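You operate a simulated robot arm through the tools that you are given. There is no shell and no other tool. Be economical: measure what you need, move in short steps, check, and stop when the job is done.

You run a simulated two-armed robot. Do the job below in one go: nothing can be reset, and whatever is moved stays where it is left.

JOB
Hold the yellow guide on the top of the steel table steady with one hand and flip the tab on the yellow guide the other way with the other.

The check looks at the end state, three seconds after you hand in, the way a careful person would. Anything else that was tipped, shoved, dropped, spilled or broken makes it a failure.

ROBOT AND FRAMES
Two 7-joint arms with two-finger parallel grippers on one trunk, on a base that drives. Base frame: it is fixed to the floor where the robot stands at the start and does not move with it; the origin is under the middle of the robot, x ahead of it, y to its left, z up; the surface under the hand at the start is at about z = 0.8. Units: m, degrees, N and s.
The left shoulder is at the start at [0.07, 0.177, 1.095], the right one opposite. With the tool pointing down near the work surface each hand reaches from about 0.3 to 0.74 m from the robot's upright axis, wherever it stands, measured 20 degrees to its own side. Places, roughly: tab on the yellow guide [0.5, 0, 0.9]. Payload 3.43 kg a hand.
Tool frame (each hand has its own): the origin (TCP) lies between the finger pads and is the grasp point; the fingertips stand 0.03 m ahead of it; z points along the fingers, y is the line along which they close. The gripper opens to 0.094 m. The fingers are 0.028 m wide and 0.01 m thick; the gripper's body (0.05 by 0.096 m) begins 0.055 m behind the TCP.
Orientation is that of the tool frame in the base frame, as a unit quaternion [w, x, y, z]. With the fingers straight down and closing along the base's y, the tool's x points along the base's -x, its y along +y and its z along -z.

CONTROLS
- The arms move only by the tool jog_arm. It takes "left_plan", "right_plan" or both (then of equal length, played together; a hand with none holds still); each is a list of rows, each an object of numbers (a shift or turn left out is 0, a gripper value left out holds the last): "wx", "wy", "wz": the turn, a rotation vector about the tool's x, y, z in degrees; "tx", "ty", "tz": the shift along the tool's x, y, z in m; "claw": the gripper command, from -1 (shut) to 1 (fully open), values between in proportion. In form: [{"wx": .., "wy": .., "wz": .., "tx": .., "ty": .., "tz": .., "claw": ..}, ...]. A call has 1 to 12 rows; each row shifts and turns the commanded pose from where the row before left it, along the tool's axes as they then stand. Rows are played at 5 a second. More than 0.05 m and 8.6 degrees between two rows, or a gripper value outside its range, and nothing of the call is played. Where a pose cannot be reached the arm comes as near as it can. A force on the tool above 40 N (or 10 N above the force at the start of the call, whichever is more), or a blocked arm, ends the call early, and 0.2 s more pass. Each finger travels about 0.153 m/s and halts on what it meets, pressing with about 20 N; the grip force reading is that of the motor and also rises with nothing between the fingers. The clock runs only during rows and for 0.2 s after the last one: add rows that do not move to give the fingers time. The reply holds the time, the measured pose of the TCP, the force on the tool along the base axes, the opening and the grip force, in the units named above and with some noise, with the torque about the TCP (base axes, N m) and any sound that the robot's microphone picked up.
- Cameras (640 x 400 px; columns grow to the right, rows downward): "scene" is now at [0.1376, 0.002, 1.412]; the picture's right is [0.02, -1.00, 0.00], its down [-0.57, -0.01, -0.82] and it looks along [0.82, 0.02, -0.57] (base axes); focal length 284 px, centre (320, 200). "left" rides on the left gripper at [0.076, -0.014, -0.102] in its tool frame; the picture's right is [0.18, 0.98, 0.00], its down [-0.75, 0.14, -0.64] and it looks along [-0.63, 0.12, 0.77] (tool axes); focal length 243 px, centre (320, 200). "right" rides on the right gripper at [0.076, 0.014, -0.102] in its tool frame; the picture's right is [-0.18, 0.98, 0.00], its down [-0.75, -0.14, -0.64] and it looks along [-0.63, -0.12, 0.77] (tool axes); focal length 243 px, centre (320, 200). There is no depth. A picture from a camera that has moved, and an enlarged one, comes with that camera's place and axes in the base frame and with its lens.
- snapshot(camera): a new picture of that camera. The clock stands still meanwhile.
- move_column(by): slides the trunk up (or, below 0, down) by that many m; the arms and the scene camera ride with it, the base frame stays. It gives what a move gives, with no picture.
- drive_base(legs): drives the robot by 1 to 6 legs, each [ahead, turn to the left] in m and degrees, along the robot's own axes; the way and the turn of a leg run together, so that a leg with both is an arc; at most 1.5 m and 180 degrees a leg. The arms and the cameras ride along, it lands a little off, and it stops where it bumps. It gives what a move gives.
- pan_tilt(pan, tilt): turns the head with the scene camera to pan (to the left, within 86 degrees either way) and tilt (down, from -29 to 69), counted from straight ahead of the robot. It gives what a move gives.
- close_up(camera, box): a new picture of the part [left, top, right, bottom] of that camera's present view, enlarged. The clock stands still meanwhile.
- job_done(): hands the job in; it is judged then, once.

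Work in short steps. Places have to be worked out from the pictures, the camera data and where the tool is seen: move nearer, look again, correct. Check each grasp and each placing, and mend what went wrong. You have 120 turns and 108 pictures in all, those below and enlarged ones among them. Open the grippers and draw the arms clear of the work before you hand the job in, unless the task says otherwise; then end with one line.

The tools are called after ">>>" as name(argument=value, ...) on one line, values as JSON. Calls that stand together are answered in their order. jog_arm: Moves the arms, as the interface text tells. Its arguments: {"type":"object","properties":{"left_plan":{"type":"array"},"right_plan":{"type":"array"}},"required":[]} The other tools are called the same way: move_column (by) slides the trunk up or down; drive_base (legs) drives the base; pan_tilt (pan, tilt) turns the head that bears the scene camera; snapshot (camera) takes a picture; close_up (camera, box) takes an enlarged picture of a part of a camera's view; job_done () hands the job in.

At the start:

```text
t: 0.0
left_eef_pos: [0.5049, 0.2989, 1.1675]
left_tool_rot: [0.0, 0.0, 1.0, -0.001]
left_contact_force: [-0.1, -0.3, 1.2]
left_wrist_torque: [-0.01, 0.0, 0.0]
left_finger_gap: 0.0941
left_finger_force: 0.2
right_eef_pos: [0.5828, -0.1804, 1.1953]
right_tool_rot: [0.0, 0.0, 1.0, 0.0]
right_contact_force: [0.3, -0.7, 0.4]
right_wrist_torque: [-0.01, -0.01, 0.0]
right_finger_gap: 0.094
right_finger_force: 0.0
trunk travel left (down, up): [-0.675, 0.165]
robot x, y, heading: [0.0038, 0.0034, -0.2]
head pan, tilt: [1.4, 34.7]
```

scene: 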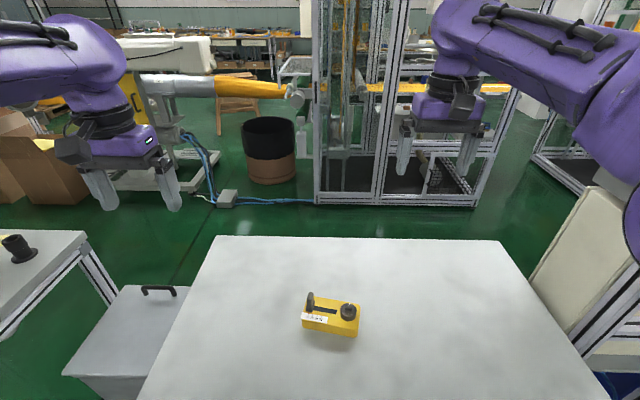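
right: 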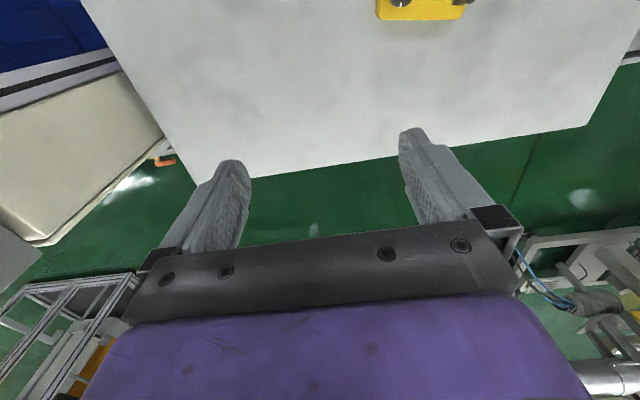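
left: 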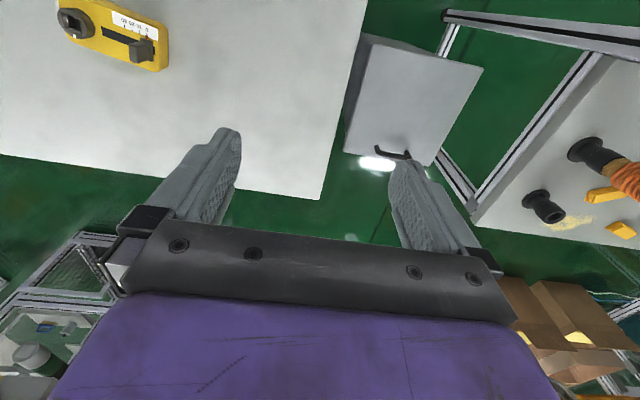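

I start by enlarging the yellow guide in the scene and left views to see its parts.

>>> close_up(camera="scene", box=[280, 275, 380, 345])

>>> close_up(camera="left", box=[40, 0, 190, 94])

```text
5.71 times, centred on (330, 310) of scene
camera zoom: at [0.1376, 0.002, 1.412], right [0.02, -1.0, 0.0], down [-0.57, -0.01, -0.82], along [0.82, 0.02, -0.57], focal length 1624 px, centre (263, -429)
```

zoom: 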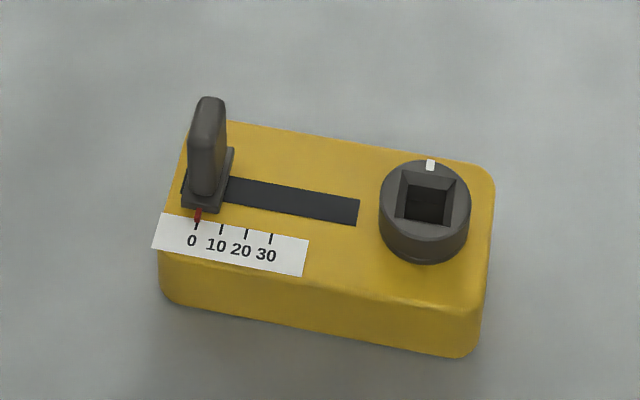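

```text
4.26 times, centred on (115, 47) of left
camera zoom: at [0.4303, 0.2846, 1.2699], right [-0.18, 0.98, 0.0], down [0.75, 0.14, 0.64], along [0.63, 0.12, -0.77], focal length 1032 px, centre (1192, 851)
```

zoom: 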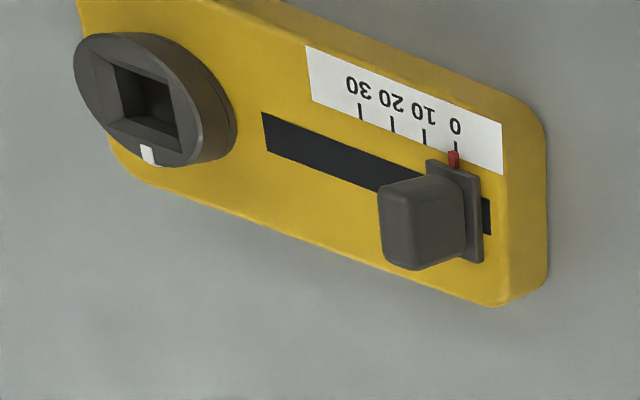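

The tab is a slider in a slot, now at the "0" end. The guide's top is at z≈0.83, and its long axis is yawed about 10° from the base's y, with the slot centre near (0.531, 0). I plan to clamp the knob end with the right hand and push the tab with the left, so I turn both wrists in line with the guide first.

>>> jog_arm(right_plan=[{"wz": -8}, {"wz": -8}, {"wz": -8}, {"wz": -8}, {"wz": -8}, {"wz": -8}, {"wz": -8}, {"wz": -8}, {"wz": -8}, {"wz": -8}, {}, {}], left_plan=[{"wz": 8.35}, {"wz": 8.35}, {"wz": 8.35}, {"wz": 8.35}, {"wz": 8.35}, {"wz": 8.35}, {"wz": 8.35}, {"wz": 8.35}, {"wz": 8.35}, {"wz": 8.35}, {"wz": 8.35}, {"wz": 8.15}])

```text
t: 2.6
left_eef_pos: [0.5047, 0.2977, 1.1681]
left_tool_rot: [0.0, 0.767, 0.642, 0.0]
left_contact_force: [0.1, 0.9, 1.0]
left_wrist_torque: [-0.01, -0.01, 0.01]
left_finger_gap: 0.0938
left_finger_force: 0.1
right_eef_pos: [0.5837, -0.1805, 1.1955]
right_tool_rot: [0.0, -0.643, 0.766, 0.0]
right_contact_force: [0.4, 0.2, 0.2]
right_wrist_torque: [-0.01, -0.02, 0.04]
right_finger_gap: 0.0939
right_finger_force: 0.1
trunk travel left (down, up): [-0.675, 0.165]
robot x, y, heading: [0.0001, -0.0014, 0.1]
head pan, tilt: [1.4, 34.7]
```

Both wrists are now aligned, so I move the right hand to above the knob end at z≈0.97 and look.

>>> jog_arm(right_plan=[{"tx": -0.0176, "ty": 0.01395, "tz": 0.0375}, {"tx": -0.0176, "ty": 0.01395, "tz": 0.0375}, {"tx": -0.0176, "ty": 0.01395, "tz": 0.0375}, {"tx": -0.0176, "ty": 0.01395, "tz": 0.0375}, {"tx": -0.0176, "ty": 0.01395, "tz": 0.0375}, {"tx": -0.0176, "ty": 0.01395, "tz": 0.0375}, {}, {}])

>>> snapshot(camera="right")

>>> snapshot(camera="left")

>>> snapshot(camera="scene")

```text
t: 4.4
left_eef_pos: [0.5052, 0.299, 1.1672]
left_tool_rot: [0.0, 0.766, 0.643, 0.001]
left_contact_force: [-0.6, -0.2, 0.7]
left_wrist_torque: [0.02, -0.01, -0.03]
left_finger_gap: 0.0943
left_finger_force: 0.1
right_eef_pos: [0.5178, -0.061, 0.9703]
right_tool_rot: [0.0, -0.643, 0.766, -0.001]
right_contact_force: [0.5, -0.1, 0.3]
right_wrist_torque: [-0.02, 0.03, 0.01]
right_finger_gap: 0.0941
right_finger_force: 0.0
trunk travel left (down, up): [-0.675, 0.165]
robot x, y, heading: [0.0018, -0.0004, 0.3]
head pan, tilt: [1.4, 34.7]
```

```text
102 pictures are left
camera right: at [0.4926, -0.1331, 1.0732], right [-0.94, 0.35, 0.0], down [0.27, 0.72, 0.64], along [0.23, 0.6, -0.77], focal length 243 px, centre (320, 200)
```

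right: 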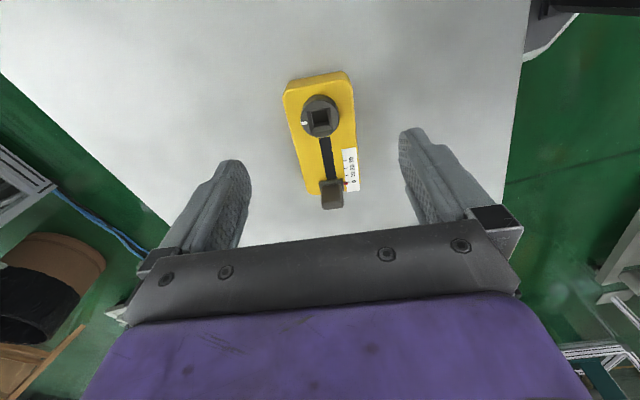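

```text
101 pictures are left
camera left: at [0.5056, 0.3764, 1.2699], right [1.0, 0.01, 0.0], down [0.01, -0.77, 0.64], along [0.01, -0.64, -0.77], focal length 243 px, centre (320, 200)
```

left: 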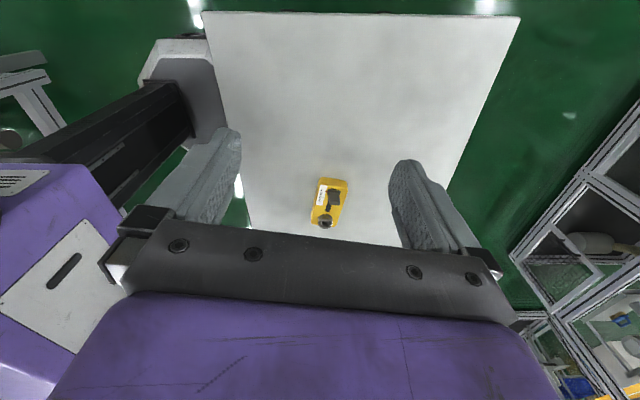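

```text
100 pictures are left
camera scene: at [0.1377, 0.002, 1.412], right [0.02, -1.0, 0.0], down [-0.57, -0.01, -0.82], along [0.82, 0.02, -0.57], focal length 284 px, centre (320, 200)
```

scene: 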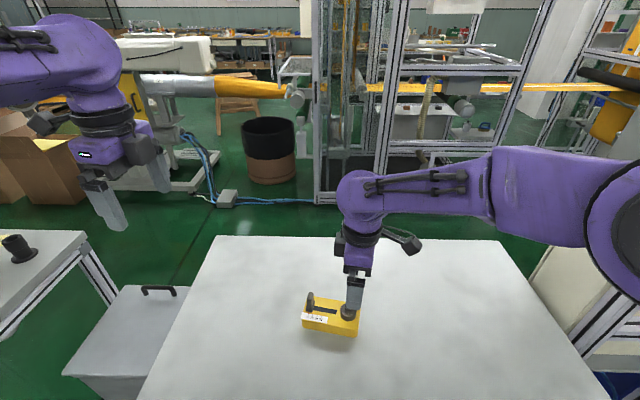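

The hand is above the knob end, so I zoom in on the guide to refine its position.

>>> close_up(camera="right", box=[230, 60, 422, 220])

>>> close_up(camera="left", box=[295, 170, 365, 235])

>>> close_up(camera="scene", box=[280, 250, 390, 345])

```text
2.50 times, centred on (326, 140) of right
camera zoom: at [0.4926, -0.1331, 1.0732], right [-0.94, 0.35, 0.0], down [0.27, 0.72, 0.64], along [0.23, 0.6, -0.77], focal length 606 px, centre (305, 350)
```

zoom: 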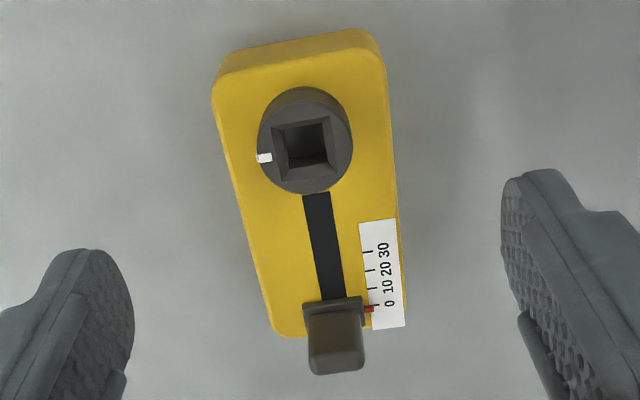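

```text
6.15 times, centred on (330, 202) of left
camera zoom: at [0.5056, 0.3764, 1.2699], right [1.0, 0.01, 0.0], down [0.01, -0.77, 0.64], along [0.01, -0.64, -0.77], focal length 1493 px, centre (258, 185)
```

zoom: 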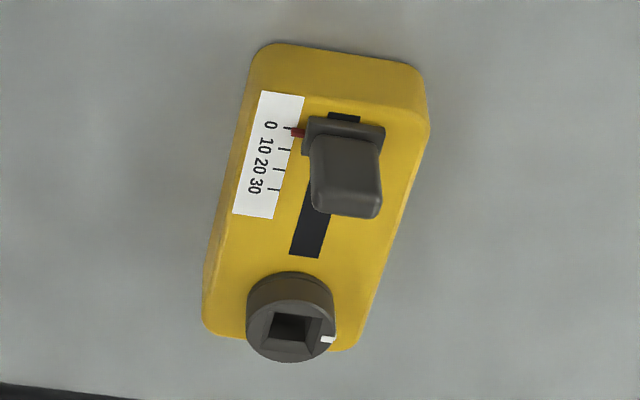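

```text
4.21 times, centred on (335, 298) of scene
camera zoom: at [0.1377, 0.002, 1.412], right [0.02, -1.0, 0.0], down [-0.57, -0.01, -0.82], along [0.82, 0.02, -0.57], focal length 1196 px, centre (257, -210)
```

zoom: 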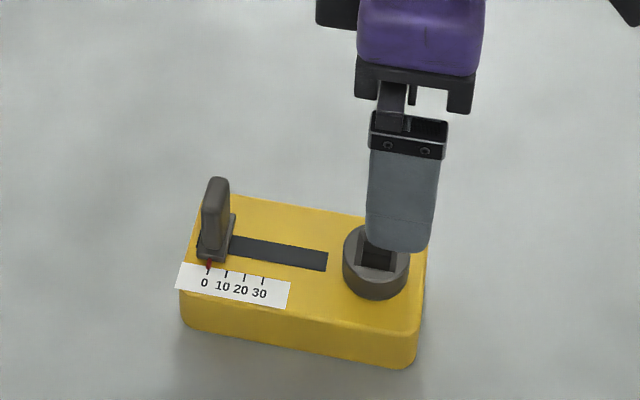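

In the right view the guide is about 65 mm wide, with its end at (0.518, −0.075), its top at z≈0.83 and the table at about 0.80. I correct by a few mm and lower until the tips are just above the guide's top, then check the straddle.

>>> jog_arm(right_plan=[{"tx": 0.002, "ty": -0.003, "tz": 0.03, "wz": -1}, {"tz": 0.03}, {"tz": 0.03}, {}, {}])

>>> snapshot(camera="right")

>>> close_up(camera="scene", box=[280, 250, 390, 345])

```text
t: 5.6
left_eef_pos: [0.5047, 0.2984, 1.1668]
left_tool_rot: [-0.001, 0.766, 0.643, 0.0]
left_contact_force: [0.7, 0.0, 0.7]
left_wrist_torque: [0.0, 0.01, 0.0]
left_finger_gap: 0.0942
left_finger_force: 0.0
right_eef_pos: [0.5206, -0.0637, 0.8796]
right_tool_rot: [0.0, -0.65, 0.76, -0.001]
right_contact_force: [0.7, -0.8, -0.5]
right_wrist_torque: [0.01, 0.0, 0.03]
right_finger_gap: 0.094
right_finger_force: 0.1
trunk travel left (down, up): [-0.675, 0.165]
robot x, y, heading: [0.0027, 0.0001, -0.1]
head pan, tilt: [1.4, 34.7]
```

```text
96 pictures are left
camera right: at [0.4963, -0.1362, 0.9829], right [-0.94, 0.34, 0.0], down [0.26, 0.72, 0.64], along [0.22, 0.6, -0.77], focal length 243 px, centre (320, 200)
```

right: 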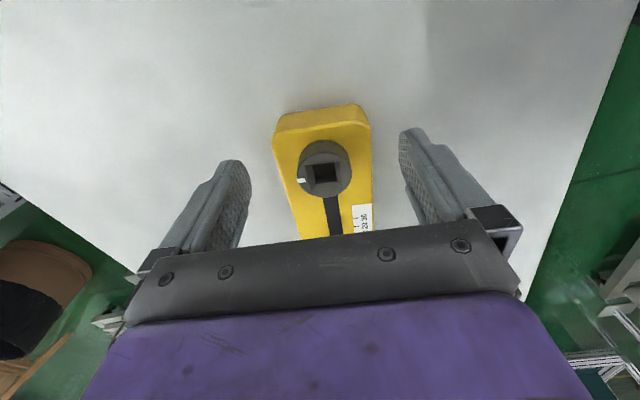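

```text
4.21 times, centred on (335, 298) of scene
camera zoom: at [0.1376, 0.0021, 1.412], right [0.02, -1.0, 0.0], down [-0.57, -0.01, -0.82], along [0.82, 0.02, -0.57], focal length 1196 px, centre (257, -210)
```

zoom: 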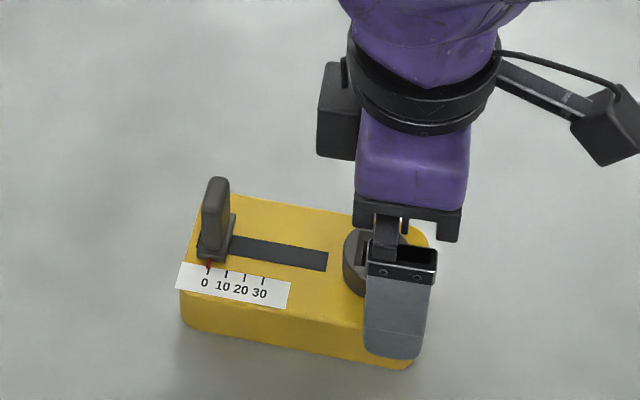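

The fingers straddle the knob end evenly, so I lower to TCP z≈0.838 and close gradually.

>>> jog_arm(right_plan=[{"tz": 0.021}, {"tz": 0.021}, {}, {"claw": 0.6}, {"claw": 0.5}, {"claw": 0.4}, {"claw": 0.3}, {"claw": 0.2}, {"claw": 0}, {}, {}])

>>> snapshot(camera="right")

>>> close_up(camera="scene", box=[280, 250, 390, 345])

```text
t: 8.0
left_eef_pos: [0.5043, 0.2986, 1.1673]
left_tool_rot: [0.001, 0.766, 0.643, 0.001]
left_contact_force: [0.5, -0.1, 0.7]
left_wrist_torque: [0.03, 0.0, -0.02]
left_finger_gap: 0.0939
left_finger_force: 0.0
right_eef_pos: [0.5214, -0.0636, 0.8398]
right_tool_rot: [0.002, -0.649, 0.76, -0.001]
right_contact_force: [7.0, -0.7, 17.9]
right_wrist_torque: [0.1, -0.36, -0.2]
right_finger_gap: 0.0676
right_finger_force: 19.8
trunk travel left (down, up): [-0.675, 0.165]
robot x, y, heading: [0.0029, 0.0027, 0.3]
head pan, tilt: [1.4, 34.7]
```

```text
94 pictures are left
camera right: at [0.4965, -0.1362, 0.9421], right [-0.94, 0.34, 0.0], down [0.26, 0.72, 0.64], along [0.22, 0.6, -0.77], focal length 243 px, centre (320, 200)
```

right: 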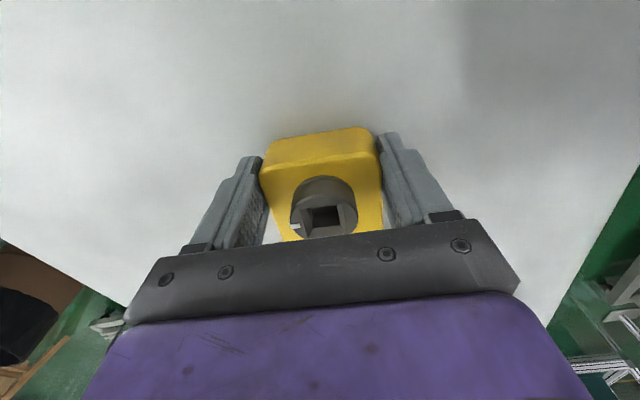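

```text
4.21 times, centred on (335, 298) of scene
camera zoom: at [0.1365, 0.0022, 1.4122], right [0.02, -1.0, 0.0], down [-0.57, -0.01, -0.82], along [0.82, 0.02, -0.57], focal length 1196 px, centre (257, -210)
```

zoom: 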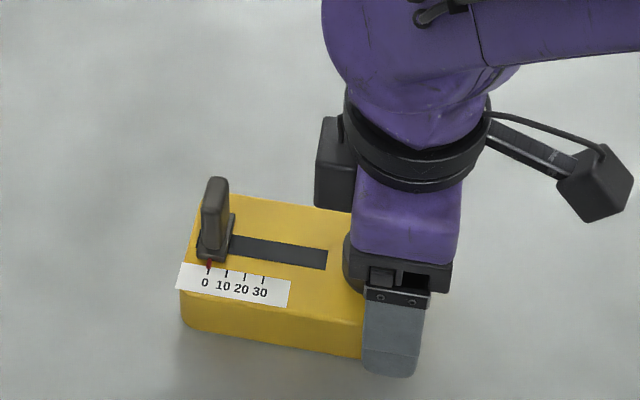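

The right hand grips the guide at 67.6 mm, and the guide has not moved. I ease its down-press by about 1 mm, close the left fingers, tilt the left hand 30° outward to stay clear of the right wrist, and bring it to above and left of the tab.

>>> jog_arm(right_plan=[{"tz": -0.001}, {}, {}, {}, {}, {}, {}, {}, {}, {}, {}, {}], left_plan=[{"wy": -7.5, "claw": -1}, {"wy": -7.5}, {"wy": -7.5}, {"wy": -7.5}, {"tx": -0.0087, "ty": 0.01127, "tz": 0.0409}, {"tx": -0.0087, "ty": 0.01127, "tz": 0.0409}, {"tx": -0.0087, "ty": 0.01127, "tz": 0.0409}, {"tx": -0.0087, "ty": 0.01127, "tz": 0.0409}, {"tx": -0.0087, "ty": 0.01127, "tz": 0.0409}, {"tx": -0.0087, "ty": 0.01127, "tz": 0.0409}, {"tx": -0.0087, "ty": 0.01127, "tz": 0.0409}, {}])

>>> snapshot(camera="left")

>>> snapshot(camera="scene")

```text
t: 10.6
left_eef_pos: [0.5507, 0.0917, 0.9485]
left_tool_rot: [0.167, 0.74, 0.621, -0.199]
left_contact_force: [-0.2, 0.0, -0.4]
left_wrist_torque: [0.0, -0.02, -0.01]
left_finger_gap: 0.0
left_finger_force: 19.8
right_eef_pos: [0.5219, -0.065, 0.8382]
right_tool_rot: [-0.001, -0.65, 0.76, -0.001]
right_contact_force: [0.1, -0.5, 2.3]
right_wrist_torque: [-0.36, -0.16, -0.02]
right_finger_gap: 0.0678
right_finger_force: 20.2
trunk travel left (down, up): [-0.675, 0.165]
robot x, y, heading: [-0.0032, 0.0006, -0.3]
head pan, tilt: [1.4, 34.7]
```

```text
92 pictures are left
camera left: at [0.557, 0.2106, 0.9996], right [1.0, -0.01, -0.09], down [0.08, -0.35, 0.93], along [-0.04, -0.94, -0.35], focal length 243 px, centre (320, 200)
```

left: 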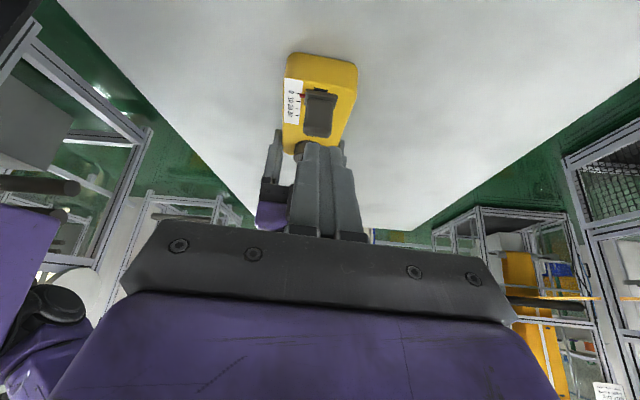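

```text
91 pictures are left
camera scene: at [0.1375, 0.0024, 1.412], right [0.02, -1.0, 0.0], down [-0.57, -0.01, -0.82], along [0.82, 0.02, -0.57], focal length 284 px, centre (320, 200)
```

scene: 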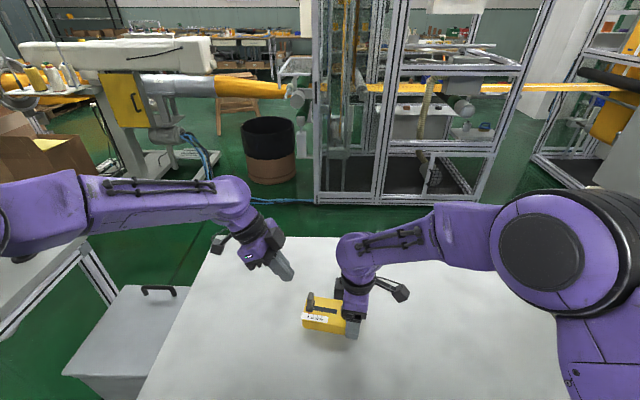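

The left tip is in line with the tab at about (0.548, 0.077), 40 mm to its left. I lower it straight down so the tip is at about z=0.85.

>>> jog_arm(left_plan=[{"tx": 0.0121, "tz": 0.0209}, {"tx": 0.0121, "tz": 0.0209}, {"tx": 0.0121, "tz": 0.021}, {}, {}])

>>> close_up(camera="scene", box=[240, 230, 400, 345])

>>> close_up(camera="left", box=[240, 30, 400, 240])

```text
t: 11.8
left_eef_pos: [0.5499, 0.0905, 0.8766]
left_tool_rot: [0.166, 0.74, 0.621, -0.198]
left_contact_force: [-0.2, -0.4, -0.2]
left_wrist_torque: [0.0, 0.04, 0.0]
left_finger_gap: 0.0001
left_finger_force: 20.1
right_eef_pos: [0.5217, -0.0652, 0.8389]
right_tool_rot: [0.0, -0.65, 0.76, -0.001]
right_contact_force: [-0.2, -1.4, 1.5]
right_wrist_torque: [-0.42, -0.18, -0.05]
right_finger_gap: 0.0679
right_finger_force: 20.3
trunk travel left (down, up): [-0.675, 0.165]
robot x, y, heading: [0.0021, -0.001, -0.1]
head pan, tilt: [1.4, 34.7]
```

```text
3.48 times, centred on (320, 288) of scene
camera zoom: at [0.1374, 0.0018, 1.412], right [0.02, -1.0, 0.0], down [-0.57, -0.01, -0.82], along [0.82, 0.02, -0.57], focal length 988 px, centre (320, -104)
```

zoom: 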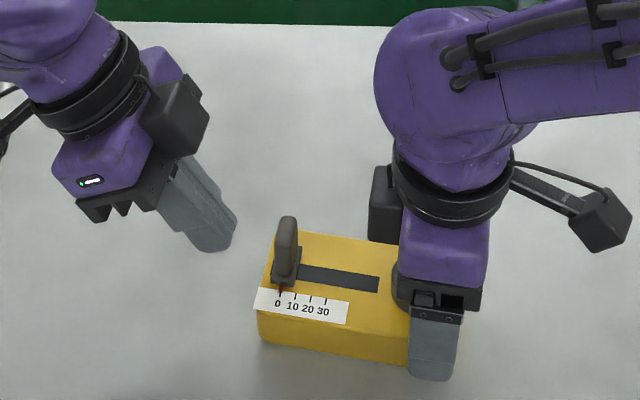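

```text
1.90 times, centred on (320, 135) of left
camera zoom: at [0.5571, 0.2104, 0.9273], right [1.0, -0.01, -0.09], down [0.08, -0.35, 0.93], along [-0.05, -0.94, -0.35], focal length 462 px, centre (320, 324)
```

zoom: 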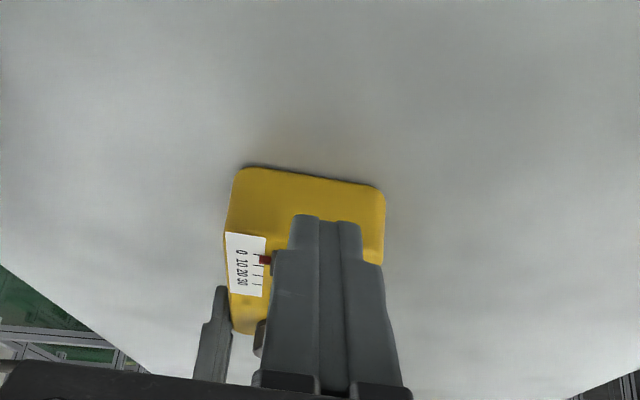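

The fingertip is lined up with the tab at mid-height. I advance along the slot direction in small rows, about 25 mm in all, to first contact.

>>> jog_arm(left_plan=[{"tx": -0.0043, "tz": 0.0025}, {"tx": -0.0043, "tz": 0.0025}, {"tx": -0.0043, "tz": 0.0025}, {"tx": -0.0043, "tz": 0.0025}, {"tx": -0.0043, "tz": 0.0025}, {}])

>>> close_up(camera="scene", box=[240, 230, 400, 345])

```text
t: 13.2
left_eef_pos: [0.545, 0.0679, 0.8776]
left_tool_rot: [0.166, 0.74, 0.621, -0.198]
left_contact_force: [-0.4, -0.3, -0.7]
left_wrist_torque: [-0.03, 0.0, 0.04]
left_finger_gap: 0.0
left_finger_force: 20.2
right_eef_pos: [0.5221, -0.065, 0.8391]
right_tool_rot: [0.0, -0.65, 0.76, 0.0]
right_contact_force: [0.2, -1.8, 1.2]
right_wrist_torque: [-0.35, -0.15, -0.04]
right_finger_gap: 0.0679
right_finger_force: 20.2
trunk travel left (down, up): [-0.675, 0.165]
robot x, y, heading: [0.002, 0.0004, 0.0]
head pan, tilt: [1.4, 34.7]
```

```text
3.48 times, centred on (320, 288) of scene
camera zoom: at [0.1374, 0.0018, 1.412], right [0.02, -1.0, 0.0], down [-0.57, -0.01, -0.82], along [0.82, 0.02, -0.57], focal length 988 px, centre (320, -104)
```

zoom: 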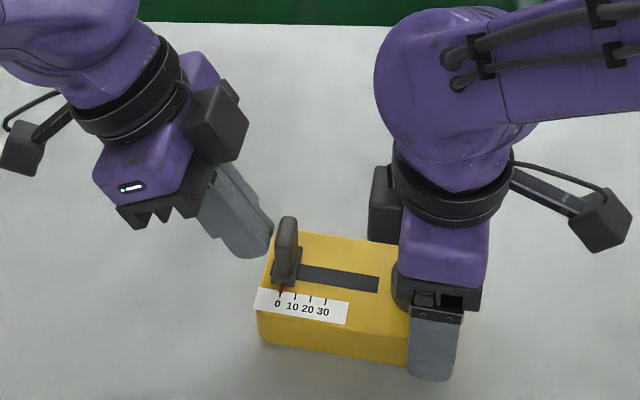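

Contact is only a few mm away and the tab is still at 0, so I continue another 25 mm.

>>> jog_arm(left_plan=[{"tx": -0.0043, "tz": 0.0025}, {"tx": -0.0043, "tz": 0.0025}, {"tx": -0.0043, "tz": 0.0025}, {"tx": -0.0043, "tz": 0.0025}, {"tx": -0.0043, "tz": 0.0025}, {}])

>>> close_up(camera="scene", box=[240, 230, 400, 345])

```text
t: 14.6
left_eef_pos: [0.5406, 0.0405, 0.8783]
left_tool_rot: [0.167, 0.74, 0.62, -0.199]
left_contact_force: [0.8, 0.7, 0.0]
left_wrist_torque: [-0.01, 0.05, 0.01]
left_finger_gap: 0.0
left_finger_force: 19.5
right_eef_pos: [0.5225, -0.0645, 0.839]
right_tool_rot: [0.001, -0.65, 0.76, 0.001]
right_contact_force: [-0.1, -2.0, 1.2]
right_wrist_torque: [-0.41, -0.12, -0.01]
right_finger_gap: 0.0677
right_finger_force: 19.8
trunk travel left (down, up): [-0.675, 0.165]
robot x, y, heading: [0.0021, -0.0013, 0.2]
head pan, tilt: [1.4, 34.7]
```

```text
3.48 times, centred on (320, 288) of scene
camera zoom: at [0.1374, 0.0017, 1.412], right [0.02, -1.0, 0.0], down [-0.57, -0.01, -0.82], along [0.82, 0.02, -0.57], focal length 988 px, centre (320, -104)
```

zoom: 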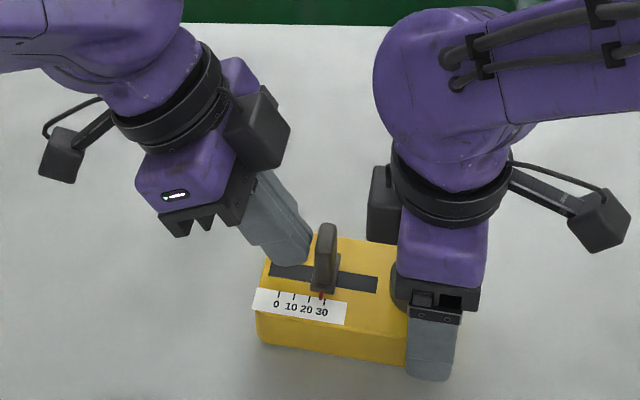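

The tab moved freely to about 28 on the scale. I look closer before pushing on.

>>> close_up(camera="scene", box=[300, 285, 350, 320])

```text
11.43 times, centred on (325, 302) of scene
camera zoom: at [0.1374, 0.0017, 1.412], right [0.02, -1.0, 0.0], down [-0.57, -0.01, -0.82], along [0.82, 0.02, -0.57], focal length 3248 px, centre (263, -971)
```

zoom: 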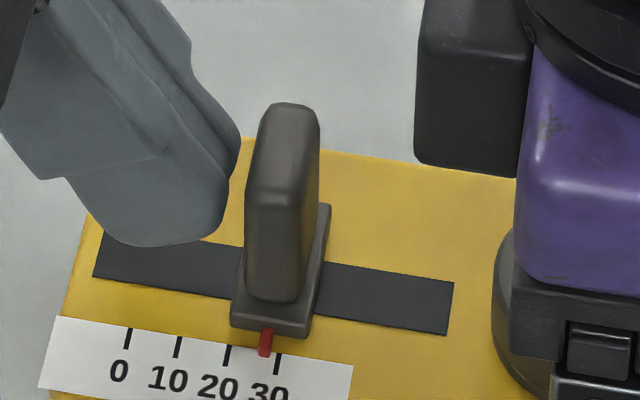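

The pointer reads about 27–28 and the slot continues. I nudge it on in 3 mm steps while watching the force for an end stop.

>>> jog_arm(left_plan=[{"tx": -0.0026, "tz": 0.0015}, {}, {"tx": -0.0026, "tz": 0.0015}, {}])

>>> close_up(camera="scene", box=[300, 285, 350, 320])

```text
t: 15.6
left_eef_pos: [0.5402, 0.0378, 0.8772]
left_tool_rot: [0.166, 0.74, 0.621, -0.198]
left_contact_force: [1.4, 4.5, -0.8]
left_wrist_torque: [0.15, -0.02, 0.04]
left_finger_gap: 0.0
left_finger_force: 20.4
right_eef_pos: [0.5217, -0.0641, 0.8394]
right_tool_rot: [0.001, -0.649, 0.761, 0.0]
right_contact_force: [-2.2, -3.9, 2.1]
right_wrist_torque: [-0.08, -0.19, 0.08]
right_finger_gap: 0.0678
right_finger_force: 20.0
trunk travel left (down, up): [-0.675, 0.165]
robot x, y, heading: [0.0002, -0.0018, 0.2]
head pan, tilt: [1.4, 34.7]
```

```text
11.43 times, centred on (325, 302) of scene
camera zoom: at [0.1374, 0.0024, 1.412], right [0.03, -1.0, 0.0], down [-0.57, -0.01, -0.82], along [0.82, 0.02, -0.57], focal length 3248 px, centre (263, -971)
```

zoom: 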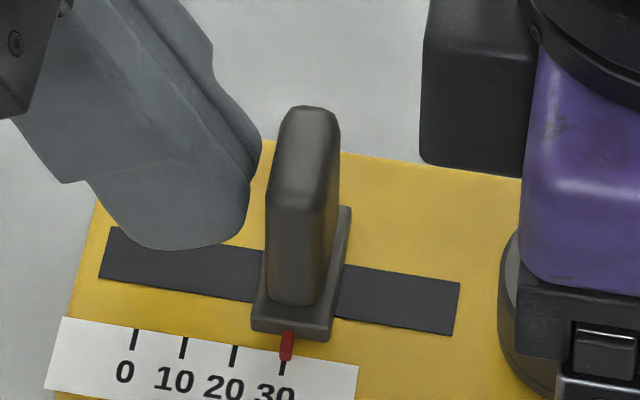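

The pointer is now on 30 and the hand lags its command with a 4.5 N reaction, which looks like the end stop. I confirm with one more 3 mm nudge.

>>> jog_arm(left_plan=[{"tx": -0.0026, "tz": 0.0015}, {}, {}])

>>> close_up(camera="scene", box=[300, 285, 350, 320])

```text
t: 16.4
left_eef_pos: [0.5391, 0.0347, 0.8782]
left_tool_rot: [0.166, 0.74, 0.621, -0.197]
left_contact_force: [2.3, 19.5, 4.0]
left_wrist_torque: [0.23, -0.14, -0.03]
left_finger_gap: 0.0001
left_finger_force: 20.3
right_eef_pos: [0.5215, -0.0658, 0.8383]
right_tool_rot: [-0.001, -0.65, 0.76, 0.0]
right_contact_force: [-1.2, -16.9, 3.0]
right_wrist_torque: [-0.12, 0.22, -0.08]
right_finger_gap: 0.0678
right_finger_force: 19.8
trunk travel left (down, up): [-0.675, 0.165]
robot x, y, heading: [0.0021, -0.0003, -0.3]
head pan, tilt: [1.4, 34.7]
```

```text
11.43 times, centred on (325, 302) of scene
camera zoom: at [0.137, 0.0026, 1.4121], right [0.02, -1.0, 0.0], down [-0.57, -0.01, -0.82], along [0.82, 0.02, -0.57], focal length 3248 px, centre (263, -971)
```

zoom: 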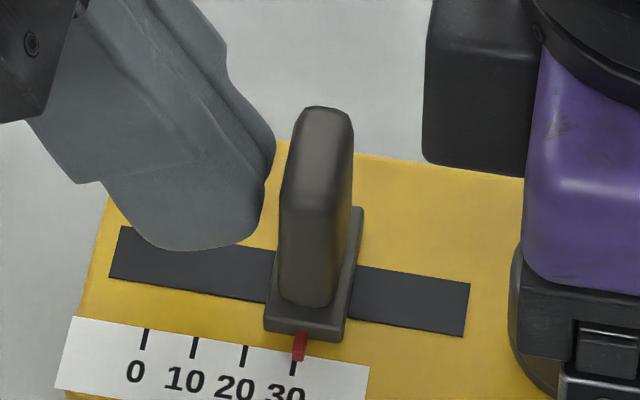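

The force jumps to 19.5 N and is carried through to the holding hand, so the tab is at its end stop at 30. I back the left hand off along the same line and then raise it.

>>> jog_arm(left_plan=[{"tx": 0.0087, "tz": -0.005}, {"tx": 0.0087, "tz": -0.005}, {"tx": 0.0173, "tz": -0.01}, {"tx": 0.0173, "tz": -0.01}, {"tx": 0.0173, "tz": -0.01}, {"tx": -0.015, "tz": -0.026}, {"tx": -0.015, "tz": -0.026}, {"tx": -0.015, "tz": -0.026}, {"tx": -0.015, "tz": -0.026}, {}])

>>> close_up(camera="scene", box=[280, 270, 370, 340])

```text
t: 18.6
left_eef_pos: [0.5542, 0.1129, 0.9964]
left_tool_rot: [0.167, 0.74, 0.621, -0.198]
left_contact_force: [-0.2, 0.6, 0.0]
left_wrist_torque: [0.0, 0.01, -0.01]
left_finger_gap: 0.0
left_finger_force: 20.1
right_eef_pos: [0.52, -0.0641, 0.8393]
right_tool_rot: [-0.001, -0.649, 0.761, 0.0]
right_contact_force: [-0.4, 0.0, 3.4]
right_wrist_torque: [-0.28, 0.12, -0.02]
right_finger_gap: 0.0678
right_finger_force: 19.8
trunk travel left (down, up): [-0.675, 0.165]
robot x, y, heading: [0.0038, -0.0004, -0.1]
head pan, tilt: [1.4, 34.7]
```

```text
5.71 times, centred on (325, 305) of scene
camera zoom: at [0.137, 0.0024, 1.4121], right [0.02, -1.0, 0.0], down [-0.57, -0.01, -0.82], along [0.82, 0.02, -0.57], focal length 1624 px, centre (291, -400)
```

zoom: 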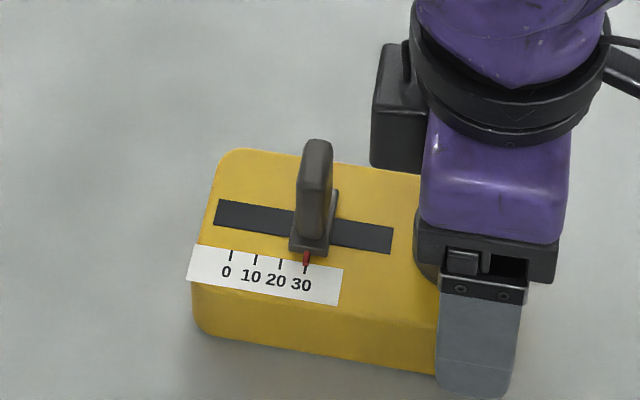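

The tab stays at 30 and the guide is flat. I open the right hand and lift it straight up, and move the left hand further away.

>>> jog_arm(right_plan=[{"claw": 0.6}, {"claw": 0.8}, {"claw": 1}, {}, {"tz": -0.02}, {"tz": -0.03}, {"tz": -0.04}, {"tz": -0.04}, {"tz": -0.04}, {"tx": 0.03, "tz": -0.03}, {"tx": 0.03, "tz": -0.03}, {}], left_plan=[{}, {}, {"tz": -0.03}, {"tz": -0.03}, {"tz": -0.03}, {"tz": -0.03}, {"claw": 1}, {}, {}, {}, {}, {}])

>>> snapshot(camera="scene")

>>> close_up(camera="scene", box=[280, 270, 370, 340])

```text
t: 21.2
left_eef_pos: [0.564, 0.1719, 1.1002]
left_tool_rot: [0.167, 0.74, 0.621, -0.2]
left_contact_force: [-0.1, 1.2, -0.2]
left_wrist_torque: [-0.03, 0.0, 0.02]
left_finger_gap: 0.0937
left_finger_force: 0.1
right_eef_pos: [0.5142, -0.1233, 1.0689]
right_tool_rot: [-0.001, -0.649, 0.76, -0.001]
right_contact_force: [-0.1, 0.0, -0.7]
right_wrist_torque: [-0.04, -0.03, 0.03]
right_finger_gap: 0.0937
right_finger_force: 0.1
trunk travel left (down, up): [-0.675, 0.165]
robot x, y, heading: [0.0008, 0.0001, -0.0]
head pan, tilt: [1.4, 34.7]
```

```text
82 pictures are left
camera scene: at [0.1384, 0.0031, 1.4119], right [0.03, -1.0, 0.0], down [-0.57, -0.01, -0.82], along [0.82, 0.02, -0.57], focal length 284 px, centre (320, 200)
```

scene: 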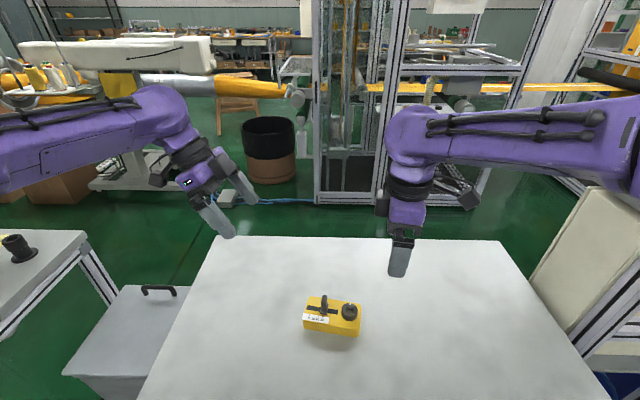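

```text
5.71 times, centred on (325, 305) of scene
camera zoom: at [0.1384, 0.0031, 1.4119], right [0.03, -1.0, 0.0], down [-0.57, -0.01, -0.82], along [0.82, 0.02, -0.57], focal length 1624 px, centre (291, -400)
```

zoom: 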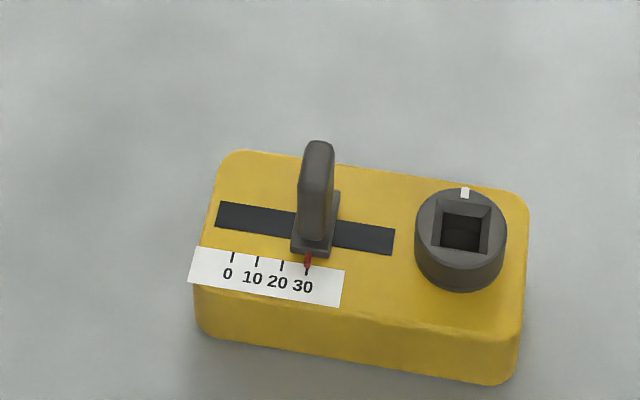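

The tab rests at 30, the knob is unchanged, the guide is in place, and both hands are open and clear. I hand the job in.

>>> job_done()

```text
The job is handed in.
```

I held the yellow guide with the right hand and pushed its tab with the left from 0 to its end stop at 30; the tab stayed there, and both hands are open and clear.
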